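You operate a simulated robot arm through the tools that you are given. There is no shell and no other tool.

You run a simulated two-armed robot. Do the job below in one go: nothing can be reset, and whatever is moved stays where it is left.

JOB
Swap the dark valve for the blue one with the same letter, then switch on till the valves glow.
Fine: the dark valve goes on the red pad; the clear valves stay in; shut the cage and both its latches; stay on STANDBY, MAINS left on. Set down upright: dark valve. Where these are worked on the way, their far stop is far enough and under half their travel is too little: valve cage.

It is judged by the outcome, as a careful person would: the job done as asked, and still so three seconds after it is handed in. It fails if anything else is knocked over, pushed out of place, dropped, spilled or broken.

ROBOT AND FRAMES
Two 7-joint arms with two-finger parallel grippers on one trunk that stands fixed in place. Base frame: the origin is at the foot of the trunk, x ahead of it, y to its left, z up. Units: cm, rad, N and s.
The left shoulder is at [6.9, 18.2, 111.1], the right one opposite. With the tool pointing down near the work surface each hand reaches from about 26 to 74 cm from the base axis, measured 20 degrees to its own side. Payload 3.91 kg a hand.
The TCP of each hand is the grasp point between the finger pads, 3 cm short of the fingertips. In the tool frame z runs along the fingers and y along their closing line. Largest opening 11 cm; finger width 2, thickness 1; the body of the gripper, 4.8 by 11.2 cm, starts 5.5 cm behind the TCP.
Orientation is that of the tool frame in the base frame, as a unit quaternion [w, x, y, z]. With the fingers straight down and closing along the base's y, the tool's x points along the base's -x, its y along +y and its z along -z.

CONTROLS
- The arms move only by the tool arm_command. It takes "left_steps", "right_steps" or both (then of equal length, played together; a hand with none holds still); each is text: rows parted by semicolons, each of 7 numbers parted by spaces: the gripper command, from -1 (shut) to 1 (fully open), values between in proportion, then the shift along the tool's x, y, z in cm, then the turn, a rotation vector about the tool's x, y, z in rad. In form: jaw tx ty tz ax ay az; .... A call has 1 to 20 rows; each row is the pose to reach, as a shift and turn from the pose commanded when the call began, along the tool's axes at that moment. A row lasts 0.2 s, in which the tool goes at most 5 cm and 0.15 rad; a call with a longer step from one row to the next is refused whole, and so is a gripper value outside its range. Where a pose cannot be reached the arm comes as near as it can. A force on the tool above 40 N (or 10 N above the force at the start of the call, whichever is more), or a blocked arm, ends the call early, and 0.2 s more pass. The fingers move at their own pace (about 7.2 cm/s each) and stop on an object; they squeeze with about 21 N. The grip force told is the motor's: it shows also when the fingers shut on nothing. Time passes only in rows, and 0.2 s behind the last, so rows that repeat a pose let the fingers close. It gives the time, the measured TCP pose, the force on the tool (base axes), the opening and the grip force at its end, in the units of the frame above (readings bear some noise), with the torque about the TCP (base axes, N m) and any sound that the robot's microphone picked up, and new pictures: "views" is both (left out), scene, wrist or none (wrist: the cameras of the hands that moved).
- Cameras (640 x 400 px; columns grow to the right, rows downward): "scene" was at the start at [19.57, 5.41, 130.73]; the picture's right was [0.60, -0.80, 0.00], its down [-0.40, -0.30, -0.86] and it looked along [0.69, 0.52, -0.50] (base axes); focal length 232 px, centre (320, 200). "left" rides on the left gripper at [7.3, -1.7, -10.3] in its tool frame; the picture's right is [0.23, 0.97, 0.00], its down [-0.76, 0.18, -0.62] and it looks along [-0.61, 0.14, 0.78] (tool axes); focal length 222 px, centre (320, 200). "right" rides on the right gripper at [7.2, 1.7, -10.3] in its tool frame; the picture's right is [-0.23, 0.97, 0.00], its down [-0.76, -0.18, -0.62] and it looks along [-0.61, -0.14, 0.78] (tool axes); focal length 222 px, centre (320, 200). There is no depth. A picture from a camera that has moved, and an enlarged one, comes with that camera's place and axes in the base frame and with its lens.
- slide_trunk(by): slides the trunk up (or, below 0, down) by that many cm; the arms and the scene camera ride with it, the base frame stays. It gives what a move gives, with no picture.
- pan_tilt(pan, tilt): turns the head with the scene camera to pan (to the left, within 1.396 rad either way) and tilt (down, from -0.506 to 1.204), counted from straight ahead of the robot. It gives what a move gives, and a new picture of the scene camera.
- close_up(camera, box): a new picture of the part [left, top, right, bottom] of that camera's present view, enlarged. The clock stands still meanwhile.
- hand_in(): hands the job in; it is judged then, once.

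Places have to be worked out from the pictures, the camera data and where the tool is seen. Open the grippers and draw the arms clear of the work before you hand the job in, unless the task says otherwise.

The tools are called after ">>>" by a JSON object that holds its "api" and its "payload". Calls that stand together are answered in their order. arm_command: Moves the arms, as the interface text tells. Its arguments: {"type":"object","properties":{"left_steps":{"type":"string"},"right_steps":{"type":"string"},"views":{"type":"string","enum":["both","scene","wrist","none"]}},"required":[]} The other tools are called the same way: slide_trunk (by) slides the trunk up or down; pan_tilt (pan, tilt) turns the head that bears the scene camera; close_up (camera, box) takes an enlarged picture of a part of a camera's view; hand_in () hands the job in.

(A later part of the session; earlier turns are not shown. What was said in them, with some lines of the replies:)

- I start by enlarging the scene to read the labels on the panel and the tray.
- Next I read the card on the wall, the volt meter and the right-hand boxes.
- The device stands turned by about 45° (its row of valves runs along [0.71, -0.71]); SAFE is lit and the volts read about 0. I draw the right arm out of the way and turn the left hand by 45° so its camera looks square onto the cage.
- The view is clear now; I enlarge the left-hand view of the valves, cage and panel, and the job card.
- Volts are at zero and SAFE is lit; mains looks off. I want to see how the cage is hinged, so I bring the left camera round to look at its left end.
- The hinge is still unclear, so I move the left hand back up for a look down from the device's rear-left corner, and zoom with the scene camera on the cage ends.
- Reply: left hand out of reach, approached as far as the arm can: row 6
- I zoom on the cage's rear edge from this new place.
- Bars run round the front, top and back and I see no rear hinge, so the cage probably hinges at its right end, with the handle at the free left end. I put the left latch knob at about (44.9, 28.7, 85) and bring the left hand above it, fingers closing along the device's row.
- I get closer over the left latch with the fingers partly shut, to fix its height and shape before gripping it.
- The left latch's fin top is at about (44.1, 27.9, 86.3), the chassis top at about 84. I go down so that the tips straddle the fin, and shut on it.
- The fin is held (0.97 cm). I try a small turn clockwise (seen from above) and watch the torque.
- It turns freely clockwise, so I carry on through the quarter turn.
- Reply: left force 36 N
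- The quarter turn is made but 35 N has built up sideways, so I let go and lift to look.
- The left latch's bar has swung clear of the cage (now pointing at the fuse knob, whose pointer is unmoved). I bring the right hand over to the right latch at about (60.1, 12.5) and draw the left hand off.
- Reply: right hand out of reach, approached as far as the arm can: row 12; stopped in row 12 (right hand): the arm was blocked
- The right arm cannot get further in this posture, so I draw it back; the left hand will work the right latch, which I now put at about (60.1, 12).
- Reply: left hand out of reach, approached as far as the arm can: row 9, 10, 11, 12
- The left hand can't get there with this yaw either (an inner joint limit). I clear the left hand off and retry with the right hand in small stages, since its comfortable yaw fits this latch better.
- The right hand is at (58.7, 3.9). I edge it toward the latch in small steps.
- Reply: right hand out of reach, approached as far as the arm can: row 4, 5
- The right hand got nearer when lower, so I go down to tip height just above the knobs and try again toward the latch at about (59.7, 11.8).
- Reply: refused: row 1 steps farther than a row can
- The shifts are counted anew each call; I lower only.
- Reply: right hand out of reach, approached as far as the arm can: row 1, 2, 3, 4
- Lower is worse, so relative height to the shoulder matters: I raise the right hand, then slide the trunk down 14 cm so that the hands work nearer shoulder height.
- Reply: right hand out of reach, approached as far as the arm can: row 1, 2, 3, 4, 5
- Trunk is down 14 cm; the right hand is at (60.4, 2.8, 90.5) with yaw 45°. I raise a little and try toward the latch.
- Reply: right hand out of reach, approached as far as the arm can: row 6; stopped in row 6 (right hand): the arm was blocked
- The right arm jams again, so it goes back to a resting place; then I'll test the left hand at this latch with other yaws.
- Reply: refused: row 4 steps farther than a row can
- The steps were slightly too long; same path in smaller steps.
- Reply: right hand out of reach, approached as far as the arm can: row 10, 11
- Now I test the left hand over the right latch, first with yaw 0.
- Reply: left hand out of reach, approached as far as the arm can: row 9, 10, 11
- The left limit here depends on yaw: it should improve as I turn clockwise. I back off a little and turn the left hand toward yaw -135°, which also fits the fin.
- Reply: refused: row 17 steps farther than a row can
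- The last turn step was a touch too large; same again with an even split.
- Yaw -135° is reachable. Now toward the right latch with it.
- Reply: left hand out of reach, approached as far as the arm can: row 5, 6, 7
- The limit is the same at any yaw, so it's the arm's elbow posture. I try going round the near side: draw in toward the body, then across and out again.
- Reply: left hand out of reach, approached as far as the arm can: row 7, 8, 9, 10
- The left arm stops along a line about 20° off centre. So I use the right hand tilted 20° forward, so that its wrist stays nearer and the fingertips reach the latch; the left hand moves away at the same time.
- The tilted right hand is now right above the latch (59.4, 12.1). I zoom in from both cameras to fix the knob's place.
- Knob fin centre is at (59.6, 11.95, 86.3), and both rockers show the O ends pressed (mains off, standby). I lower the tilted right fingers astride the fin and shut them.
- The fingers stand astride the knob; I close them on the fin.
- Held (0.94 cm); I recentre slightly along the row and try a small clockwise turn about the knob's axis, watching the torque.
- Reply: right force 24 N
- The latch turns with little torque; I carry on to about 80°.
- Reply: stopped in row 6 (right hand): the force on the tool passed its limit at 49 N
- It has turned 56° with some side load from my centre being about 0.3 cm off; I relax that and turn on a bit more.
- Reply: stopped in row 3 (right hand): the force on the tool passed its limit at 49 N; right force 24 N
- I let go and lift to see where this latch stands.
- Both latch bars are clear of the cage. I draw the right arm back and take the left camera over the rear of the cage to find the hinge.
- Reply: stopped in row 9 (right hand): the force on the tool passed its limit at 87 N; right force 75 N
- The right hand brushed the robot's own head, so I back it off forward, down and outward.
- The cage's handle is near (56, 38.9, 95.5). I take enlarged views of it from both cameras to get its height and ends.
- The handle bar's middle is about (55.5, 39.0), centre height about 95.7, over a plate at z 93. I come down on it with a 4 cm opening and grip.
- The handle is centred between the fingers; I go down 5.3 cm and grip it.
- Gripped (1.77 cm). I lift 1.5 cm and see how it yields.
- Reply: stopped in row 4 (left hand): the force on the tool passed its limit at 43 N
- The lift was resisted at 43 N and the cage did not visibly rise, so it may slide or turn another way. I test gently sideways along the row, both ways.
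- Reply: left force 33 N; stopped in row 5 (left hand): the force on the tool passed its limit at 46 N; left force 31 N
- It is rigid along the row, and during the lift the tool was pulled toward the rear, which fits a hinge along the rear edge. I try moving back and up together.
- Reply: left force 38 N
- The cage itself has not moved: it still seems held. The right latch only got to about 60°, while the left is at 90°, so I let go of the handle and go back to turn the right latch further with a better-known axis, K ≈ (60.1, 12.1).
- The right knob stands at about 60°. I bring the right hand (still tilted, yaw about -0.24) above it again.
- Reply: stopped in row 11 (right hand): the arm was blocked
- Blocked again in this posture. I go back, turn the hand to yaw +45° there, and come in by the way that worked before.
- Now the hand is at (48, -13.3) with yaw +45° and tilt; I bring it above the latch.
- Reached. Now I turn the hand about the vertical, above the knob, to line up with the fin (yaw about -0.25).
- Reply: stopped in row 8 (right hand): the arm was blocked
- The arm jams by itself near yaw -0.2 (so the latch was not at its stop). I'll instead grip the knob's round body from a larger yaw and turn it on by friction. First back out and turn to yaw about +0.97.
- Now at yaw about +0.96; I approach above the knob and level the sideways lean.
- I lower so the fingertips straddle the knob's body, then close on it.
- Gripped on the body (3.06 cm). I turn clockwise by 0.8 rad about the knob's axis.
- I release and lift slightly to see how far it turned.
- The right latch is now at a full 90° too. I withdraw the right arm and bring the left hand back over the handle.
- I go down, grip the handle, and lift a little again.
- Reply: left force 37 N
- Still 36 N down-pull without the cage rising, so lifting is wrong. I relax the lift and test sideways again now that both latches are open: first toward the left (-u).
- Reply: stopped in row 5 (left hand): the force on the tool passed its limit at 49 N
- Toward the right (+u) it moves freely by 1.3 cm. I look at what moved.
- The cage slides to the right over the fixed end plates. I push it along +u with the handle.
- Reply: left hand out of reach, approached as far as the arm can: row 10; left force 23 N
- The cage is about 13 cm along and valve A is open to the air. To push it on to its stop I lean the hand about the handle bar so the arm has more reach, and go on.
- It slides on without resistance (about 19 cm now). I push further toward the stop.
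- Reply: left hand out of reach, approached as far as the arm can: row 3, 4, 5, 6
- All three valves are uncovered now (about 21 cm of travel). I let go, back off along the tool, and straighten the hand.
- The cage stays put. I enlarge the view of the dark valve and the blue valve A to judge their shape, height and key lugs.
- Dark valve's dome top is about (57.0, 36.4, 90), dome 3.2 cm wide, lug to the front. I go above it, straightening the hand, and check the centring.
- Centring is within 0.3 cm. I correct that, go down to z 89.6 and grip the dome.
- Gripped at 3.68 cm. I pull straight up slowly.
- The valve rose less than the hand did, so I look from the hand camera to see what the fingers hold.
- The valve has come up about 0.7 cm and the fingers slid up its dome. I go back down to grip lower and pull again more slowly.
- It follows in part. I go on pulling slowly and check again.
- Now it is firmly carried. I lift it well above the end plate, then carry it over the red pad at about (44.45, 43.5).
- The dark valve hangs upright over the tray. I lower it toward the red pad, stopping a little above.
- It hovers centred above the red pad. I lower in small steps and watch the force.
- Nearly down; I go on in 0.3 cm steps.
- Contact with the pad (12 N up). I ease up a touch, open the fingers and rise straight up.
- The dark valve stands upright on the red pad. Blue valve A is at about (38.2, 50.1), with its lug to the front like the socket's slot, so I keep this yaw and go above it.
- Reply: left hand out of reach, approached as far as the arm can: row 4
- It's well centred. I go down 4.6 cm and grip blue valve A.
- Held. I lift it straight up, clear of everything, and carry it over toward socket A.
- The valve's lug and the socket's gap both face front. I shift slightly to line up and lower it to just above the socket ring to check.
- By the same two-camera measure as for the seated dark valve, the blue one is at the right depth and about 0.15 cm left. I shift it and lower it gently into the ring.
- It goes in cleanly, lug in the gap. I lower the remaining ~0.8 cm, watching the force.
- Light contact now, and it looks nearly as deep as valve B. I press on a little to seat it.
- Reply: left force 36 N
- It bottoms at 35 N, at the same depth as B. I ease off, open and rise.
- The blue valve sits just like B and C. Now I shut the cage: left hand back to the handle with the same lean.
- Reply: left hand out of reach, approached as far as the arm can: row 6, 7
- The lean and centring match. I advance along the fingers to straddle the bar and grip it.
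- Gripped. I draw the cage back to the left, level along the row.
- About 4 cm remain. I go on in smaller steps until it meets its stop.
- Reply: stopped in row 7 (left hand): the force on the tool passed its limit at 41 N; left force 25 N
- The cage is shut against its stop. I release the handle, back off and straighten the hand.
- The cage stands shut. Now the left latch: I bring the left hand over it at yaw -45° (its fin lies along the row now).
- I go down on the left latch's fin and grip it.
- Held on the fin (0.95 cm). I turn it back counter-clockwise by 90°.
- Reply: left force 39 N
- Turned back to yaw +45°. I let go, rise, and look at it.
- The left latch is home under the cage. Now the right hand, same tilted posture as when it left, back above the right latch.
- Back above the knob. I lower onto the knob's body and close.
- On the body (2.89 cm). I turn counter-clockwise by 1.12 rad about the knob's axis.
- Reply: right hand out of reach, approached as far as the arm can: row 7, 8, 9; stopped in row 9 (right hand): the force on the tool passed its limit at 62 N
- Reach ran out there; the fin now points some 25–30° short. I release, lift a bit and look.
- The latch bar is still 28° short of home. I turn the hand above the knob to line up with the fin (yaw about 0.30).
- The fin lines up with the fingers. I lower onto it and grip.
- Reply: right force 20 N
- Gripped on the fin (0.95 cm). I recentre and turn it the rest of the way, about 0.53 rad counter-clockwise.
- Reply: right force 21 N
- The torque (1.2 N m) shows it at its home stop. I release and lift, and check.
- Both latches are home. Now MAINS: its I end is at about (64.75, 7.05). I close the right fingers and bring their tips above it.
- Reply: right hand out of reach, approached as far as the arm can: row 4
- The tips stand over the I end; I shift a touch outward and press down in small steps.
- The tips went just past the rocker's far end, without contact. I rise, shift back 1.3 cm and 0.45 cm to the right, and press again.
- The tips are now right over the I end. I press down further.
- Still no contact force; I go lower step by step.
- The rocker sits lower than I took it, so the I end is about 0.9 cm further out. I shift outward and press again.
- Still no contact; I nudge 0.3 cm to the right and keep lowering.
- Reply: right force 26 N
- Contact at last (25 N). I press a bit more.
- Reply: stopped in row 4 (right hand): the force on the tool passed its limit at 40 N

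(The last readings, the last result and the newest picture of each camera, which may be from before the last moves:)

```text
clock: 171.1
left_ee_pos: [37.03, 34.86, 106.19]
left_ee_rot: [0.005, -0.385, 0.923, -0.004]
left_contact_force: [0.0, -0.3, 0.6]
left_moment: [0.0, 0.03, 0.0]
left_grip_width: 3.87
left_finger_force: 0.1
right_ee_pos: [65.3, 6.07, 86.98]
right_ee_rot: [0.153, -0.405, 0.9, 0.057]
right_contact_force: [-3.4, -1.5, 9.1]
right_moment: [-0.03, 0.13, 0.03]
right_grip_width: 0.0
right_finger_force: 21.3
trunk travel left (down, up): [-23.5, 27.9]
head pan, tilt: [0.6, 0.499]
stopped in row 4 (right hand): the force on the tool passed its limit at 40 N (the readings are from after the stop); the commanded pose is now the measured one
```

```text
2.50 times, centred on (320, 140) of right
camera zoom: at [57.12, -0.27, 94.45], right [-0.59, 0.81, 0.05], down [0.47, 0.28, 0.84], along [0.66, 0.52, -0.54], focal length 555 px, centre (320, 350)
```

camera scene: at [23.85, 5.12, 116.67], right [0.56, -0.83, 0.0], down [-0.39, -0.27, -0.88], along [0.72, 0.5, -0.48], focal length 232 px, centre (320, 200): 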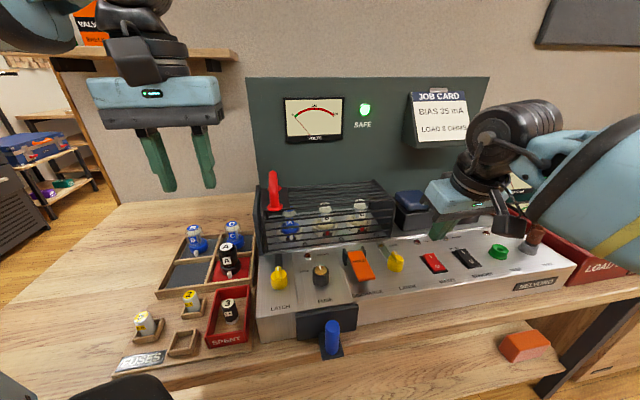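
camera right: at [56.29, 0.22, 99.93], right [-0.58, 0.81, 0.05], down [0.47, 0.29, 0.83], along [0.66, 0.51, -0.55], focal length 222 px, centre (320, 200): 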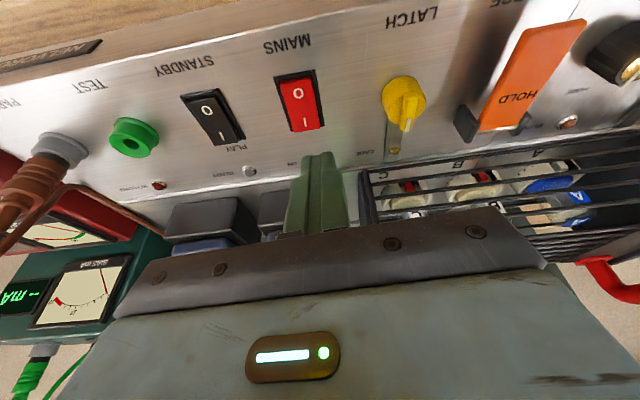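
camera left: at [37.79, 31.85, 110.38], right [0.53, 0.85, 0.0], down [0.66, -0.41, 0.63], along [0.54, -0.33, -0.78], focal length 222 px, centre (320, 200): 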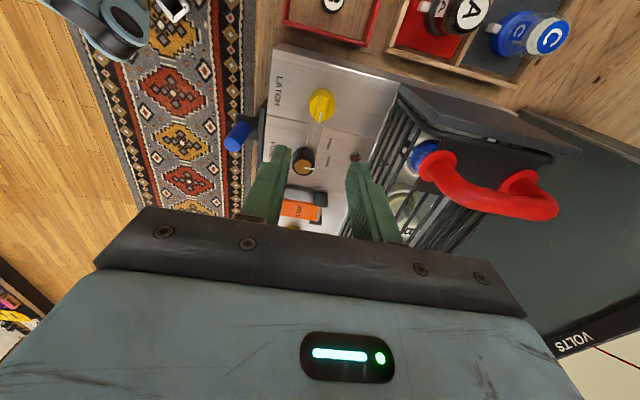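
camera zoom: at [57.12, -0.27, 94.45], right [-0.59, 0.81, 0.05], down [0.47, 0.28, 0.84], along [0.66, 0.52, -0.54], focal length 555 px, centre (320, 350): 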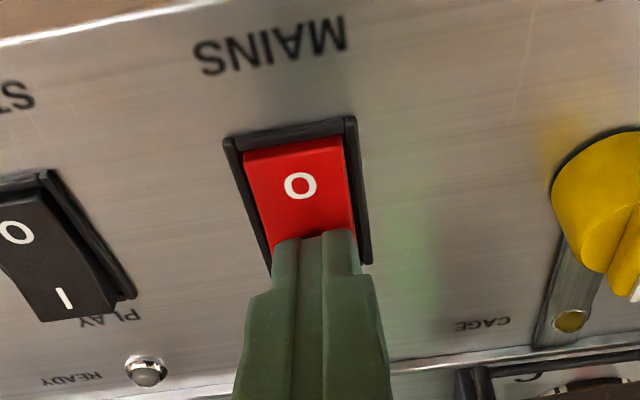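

It took 40 N without tipping: the tilted tips bear near the pivot. I shift another 1.2 cm outward so the low edge presses the far end.

>>> {"api": "arm_command", "payload": {"right_steps": "-1 -0.155 0 -0.475 0 0 0; -1 -1.295 -0.07 -0.1 0 0 0; -1 -1.2 -0.065 0.19 0 0 0; -1 -1.14 -0.06 0.375 0 0 0; -1 -1.11 -0.06 0.47 0 0 0; -1 -1.08 -0.06 0.565 0 0 0; -1 -1.08 -0.06 0.565 0 0 0", "views": "none"}}

>>> {"api": "close_up", "payload": {"camera": "scene", "box": [340, 190, 500, 290]}}

>>> {"api": "close_up", "payload": {"camera": "right", "box": [200, 60, 440, 220]}}

```text
clock: 172.7
left_ee_pos: [37.04, 34.88, 106.07]
left_ee_rot: [0.004, -0.385, 0.923, -0.003]
left_contact_force: [1.0, 0.2, 0.6]
left_moment: [-0.03, 0.02, -0.01]
left_grip_width: 3.84
left_finger_force: 0.0
right_ee_pos: [66.1, 6.85, 86.85]
right_ee_rot: [0.155, -0.404, 0.9, 0.057]
right_contact_force: [6.7, -2.2, 20.3]
right_moment: [-0.01, -0.13, 0.22]
right_grip_width: 0.0
right_finger_force: 20.8
trunk travel left (down, up): [-23.5, 27.9]
head pan, tilt: [0.6, 0.499]
```

```text
4.00 times, centred on (420, 240) of scene
camera zoom: at [23.75, 5.07, 116.71], right [0.56, -0.83, 0.0], down [-0.39, -0.27, -0.88], along [0.72, 0.5, -0.48], focal length 928 px, centre (-80, 40)
```

zoom: 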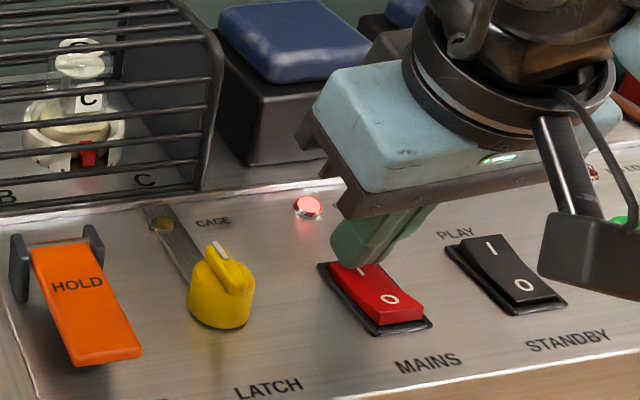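

```text
2.50 times, centred on (320, 140) of right
camera zoom: at [57.97, 0.51, 94.3], right [-0.58, 0.81, 0.05], down [0.46, 0.28, 0.84], along [0.67, 0.51, -0.54], focal length 555 px, centre (320, 350)
```

zoom: 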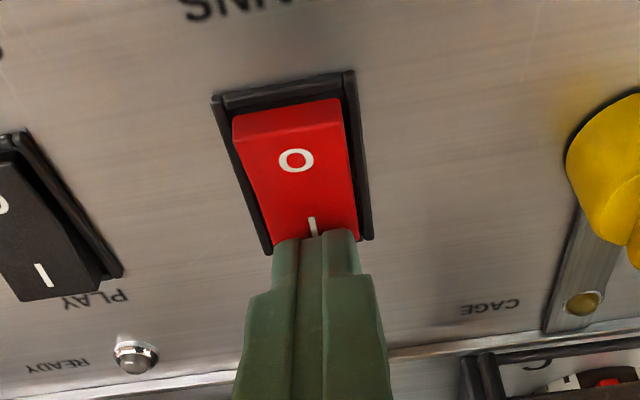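

The rocker tipped and the ON lamp is lit. I lift the right hand and withdraw it, then check lamps and valves.

>>> {"api": "arm_command", "payload": {"right_steps": "-1 0 0 -2 0 0 0; -1 1 0 -5 0 0 0; -1 4 0 -8 0 0 0; -1 8 0 -10 0 0 0; -1 12 -2 -11 0 0 0; -1 15 -5 -12 0 0 0; -1 17 -9 -12 0 0 0; -1 18 -13 -12 0 0 0; -1 19 -17 -12 0 0 0", "views": "scene"}}

>>> {"api": "close_up", "payload": {"camera": "scene", "box": [250, 170, 410, 280]}}

>>> {"api": "close_up", "payload": {"camera": "scene", "box": [370, 210, 550, 310]}}

>>> {"api": "close_up", "payload": {"camera": "scene", "box": [260, 80, 400, 160]}}

```text
clock: 174.7
left_ee_pos: [37.25, 35.0, 106.04]
left_ee_rot: [0.005, -0.386, 0.922, -0.003]
left_contact_force: [0.9, -1.7, 0.3]
left_moment: [0.0, -0.03, -0.01]
left_grip_width: 3.84
left_finger_force: 0.1
right_ee_pos: [60.11, -15.2, 92.47]
right_ee_rot: [0.152, -0.405, 0.9, 0.058]
right_contact_force: [-0.1, 0.7, -0.3]
right_moment: [-0.03, 0.02, 0.02]
right_grip_width: 0.01
right_finger_force: 20.8
right hand out of reach, approached as far as the arm can: row 8, 9
trunk travel left (down, up): [-23.5, 27.9]
head pan, tilt: [0.6, 0.499]
camera scene: at [23.87, 5.08, 116.66], right [0.56, -0.83, 0.0], down [-0.4, -0.27, -0.88], along [0.72, 0.5, -0.48], focal length 232 px, centre (320, 200)
```

scene: 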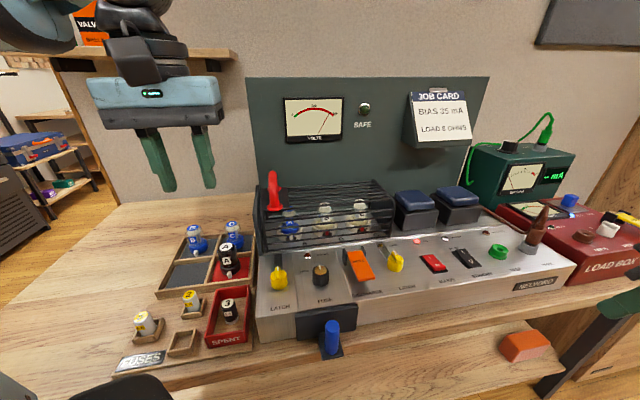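

```text
3.64 times, centred on (330, 225) of scene
camera zoom: at [23.87, 5.08, 116.66], right [0.56, -0.83, 0.0], down [-0.4, -0.27, -0.88], along [0.72, 0.5, -0.48], focal length 843 px, centre (284, 109)
```

zoom: 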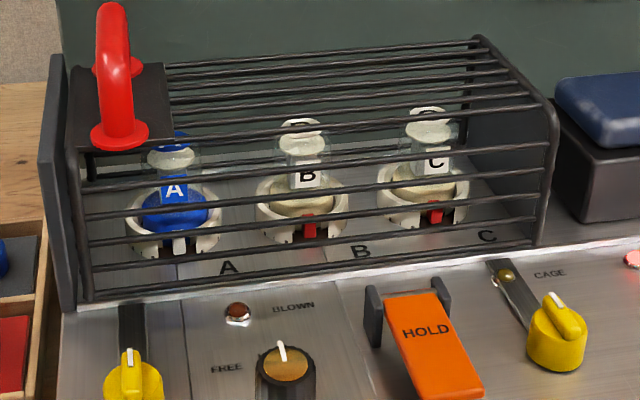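

```text
3.56 times, centred on (460, 260) of scene
camera zoom: at [23.87, 5.08, 116.66], right [0.56, -0.83, 0.0], down [-0.4, -0.27, -0.88], along [0.72, 0.5, -0.48], focal length 824 px, centre (-178, -13)
```

zoom: 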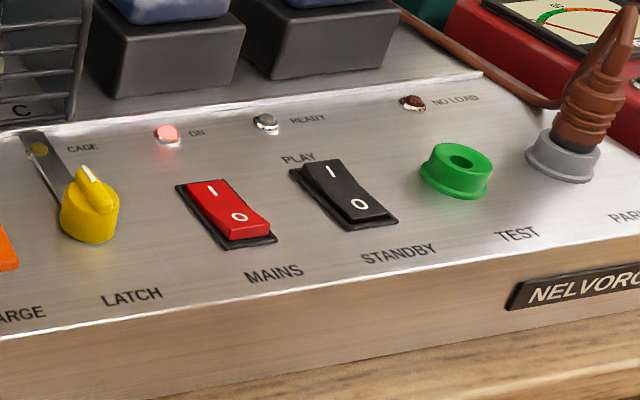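

```text
4.57 times, centred on (330, 120) of scene
camera zoom: at [23.87, 5.08, 116.66], right [0.56, -0.83, 0.0], down [-0.4, -0.27, -0.88], along [0.72, 0.5, -0.48], focal length 1060 px, centre (274, 566)
```

zoom: 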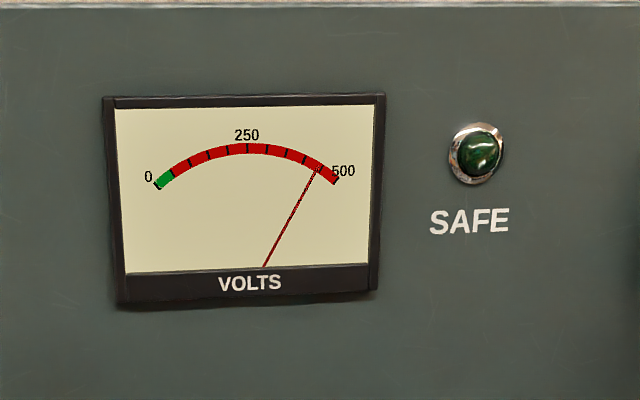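

Mains is on (about 460 V, SAFE out), STANDBY kept, no BLOWN lamp; the valves are still warming. I draw both arms clear with grippers open and let time pass.

>>> {"api": "arm_command", "payload": {"left_steps": "0 -1 2 -1 0 0 0; 0 -2 4 -2 0 0 0; 0 -3 6 -3 0 0 0; 0 -4 8 -4.5 0 0 0; 0 -4.95 10.6 -6 0 0 0; 0 -4.95 10.6 -6 0 0 0; 0 -4.95 10.6 -6 0 0 0; 0 -4.95 10.6 -6 0 0 0; 0 -4.95 10.6 -6 0 0 0; 0 -4.95 10.6 -6 0 0 0; 0 -4.95 10.6 -6 0 0 0; 0 -4.95 10.6 -6 0 0 0; 0 -4.95 10.6 -6 0 0 0; 0 -4.95 10.6 -6 0 0 0; 0 -4.95 10.6 -6 0 0 0; 0 -4.95 10.6 -6 0 0 0; 0 -4.95 10.6 -6 0 0 0; 0 -4.95 10.6 -6 0 0 0; 0 -4.95 10.6 -6 0 0 0; 0 -4.95 10.6 -6 0 0 0", "right_steps": "-0.5 0.6 0 -3 0 0 0; 0 3 0.5 -6 0 0 0; 0 5.5 1 -9 0 0 0; 0 8 1.5 -12 0 0 0; 0 11 2 -15 0 0 0; 0 13.6 2.3 -17.1 0 0 0; 0 13.6 2.3 -17.1 0 0 0; 0 13.6 2.3 -17.1 0 0 0; 0 13.6 2.3 -17.1 0 0 0; 0 13.6 2.3 -17.1 0 0 0; 0 13.6 2.3 -17.1 0 0 0; 0 13.6 2.3 -17.1 0 0 0; 0 13.6 2.3 -17.1 0 0 0; 0 13.6 2.3 -17.1 0 0 0; 0 13.6 2.3 -17.1 0 0 0; 0 13.6 2.3 -17.1 0 0 0; 0 13.6 2.3 -17.1 0 0 0; 0 13.6 2.3 -17.1 0 0 0; 0 13.6 2.3 -17.1 0 0 0; 0 13.6 2.3 -17.1 0 0 0", "views": "scene"}}

>>> {"api": "close_up", "payload": {"camera": "scene", "box": [250, 170, 410, 280]}}

>>> {"api": "close_up", "payload": {"camera": "scene", "box": [370, 210, 550, 310]}}

```text
clock: 178.9
left_ee_pos: [32.98, 45.92, 111.99]
left_ee_rot: [0.004, -0.385, 0.923, -0.004]
left_contact_force: [-0.6, 0.5, -0.2]
left_moment: [0.05, 0.02, 0.03]
left_grip_width: 5.49
left_finger_force: 0.2
right_ee_pos: [46.04, -26.65, 104.57]
right_ee_rot: [0.152, -0.404, 0.9, 0.057]
right_contact_force: [0.6, 0.6, -0.5]
right_moment: [0.03, -0.02, 0.03]
right_grip_width: 5.51
right_finger_force: 0.1
trunk travel left (down, up): [-23.5, 27.9]
head pan, tilt: [0.6, 0.499]
camera scene: at [23.86, 5.11, 116.67], right [0.56, -0.83, 0.0], down [-0.4, -0.27, -0.88], along [0.72, 0.5, -0.48], focal length 232 px, centre (320, 200)
```

scene: 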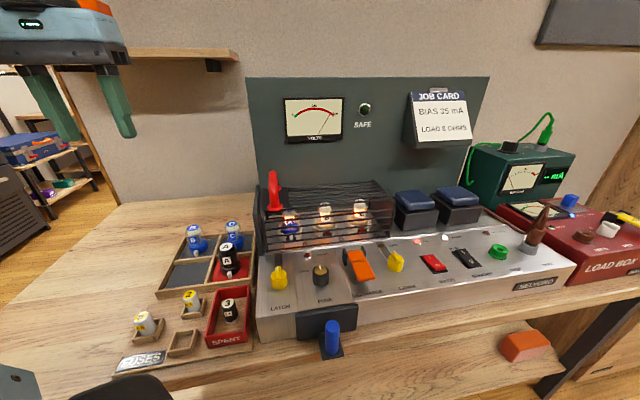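

```text
3.64 times, centred on (330, 225) of scene
camera zoom: at [23.86, 5.11, 116.67], right [0.56, -0.83, 0.0], down [-0.4, -0.27, -0.88], along [0.72, 0.5, -0.48], focal length 843 px, centre (284, 109)
```

zoom: 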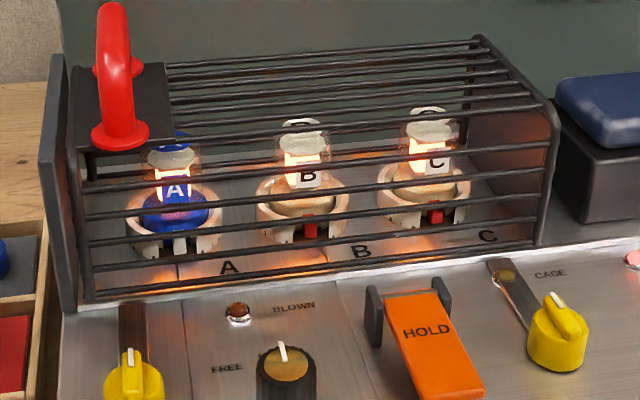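

```text
3.56 times, centred on (460, 260) of scene
camera zoom: at [23.86, 5.11, 116.67], right [0.56, -0.83, 0.0], down [-0.4, -0.27, -0.88], along [0.72, 0.5, -0.48], focal length 824 px, centre (-178, -13)
```

zoom: 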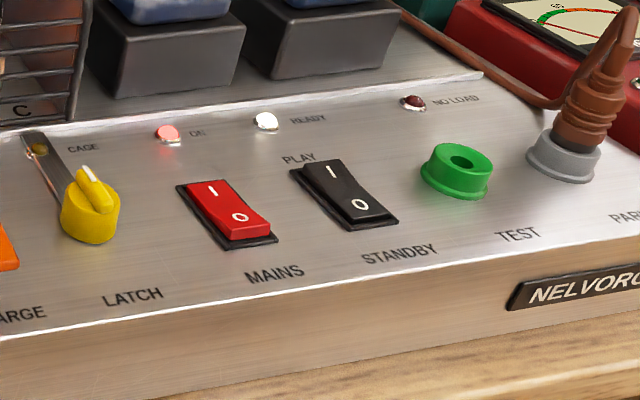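

All three valves glow and READY is lit, with STANDBY and MAINS as asked. One last look at the tray before handing in.

>>> {"api": "close_up", "payload": {"camera": "scene", "box": [110, 200, 350, 380]}}

```text
2.22 times, centred on (230, 290) of scene
camera zoom: at [23.86, 5.11, 116.67], right [0.56, -0.83, 0.0], down [-0.4, -0.27, -0.88], along [0.72, 0.5, -0.48], focal length 515 px, centre (520, 0)
```

zoom: 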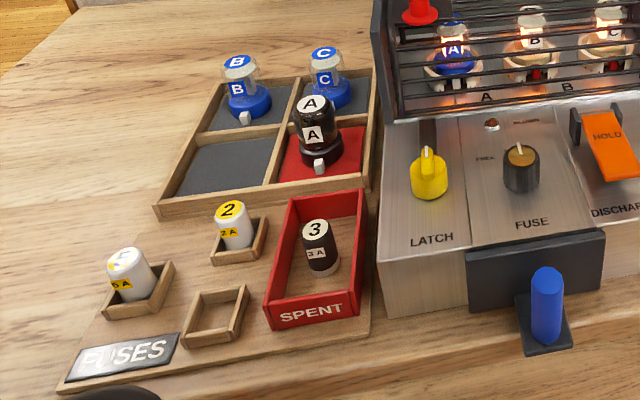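

The dark valve stands upright on the red pad and the rest of the tray is undisturbed. The cage and both latches are shut, mains is on, standby is kept, and the valves glow, so I hand in.

>>> {"api": "hand_in", "payload": {}}

```text
The job is handed in.
```

The dark A valve is swapped for the blue A, the set is switched on, and all three valves are glowing with the READY lamp lit. I've handed the job in; no verdict came back.

- **Dark valve:** it stands upright on the red pad. The clear B and C valves stayed in their sockets.
- **Cage and latches:** the cage is slid fully shut and both latches are turned back home.
- **Switches:** MAINS is on and the other rocker is still on STANDBY. The BLOWN lamp stayed dark. The volts read about 460 and the SAFE lamp is out, as expected with mains on.
- **Arms:** both grippers are open and drawn clear of the work.

While backing away, the right hand bumped the robot's own head once, at up to 87 N. I moved it off straight away, and nothing on the bench was touched or shifted.
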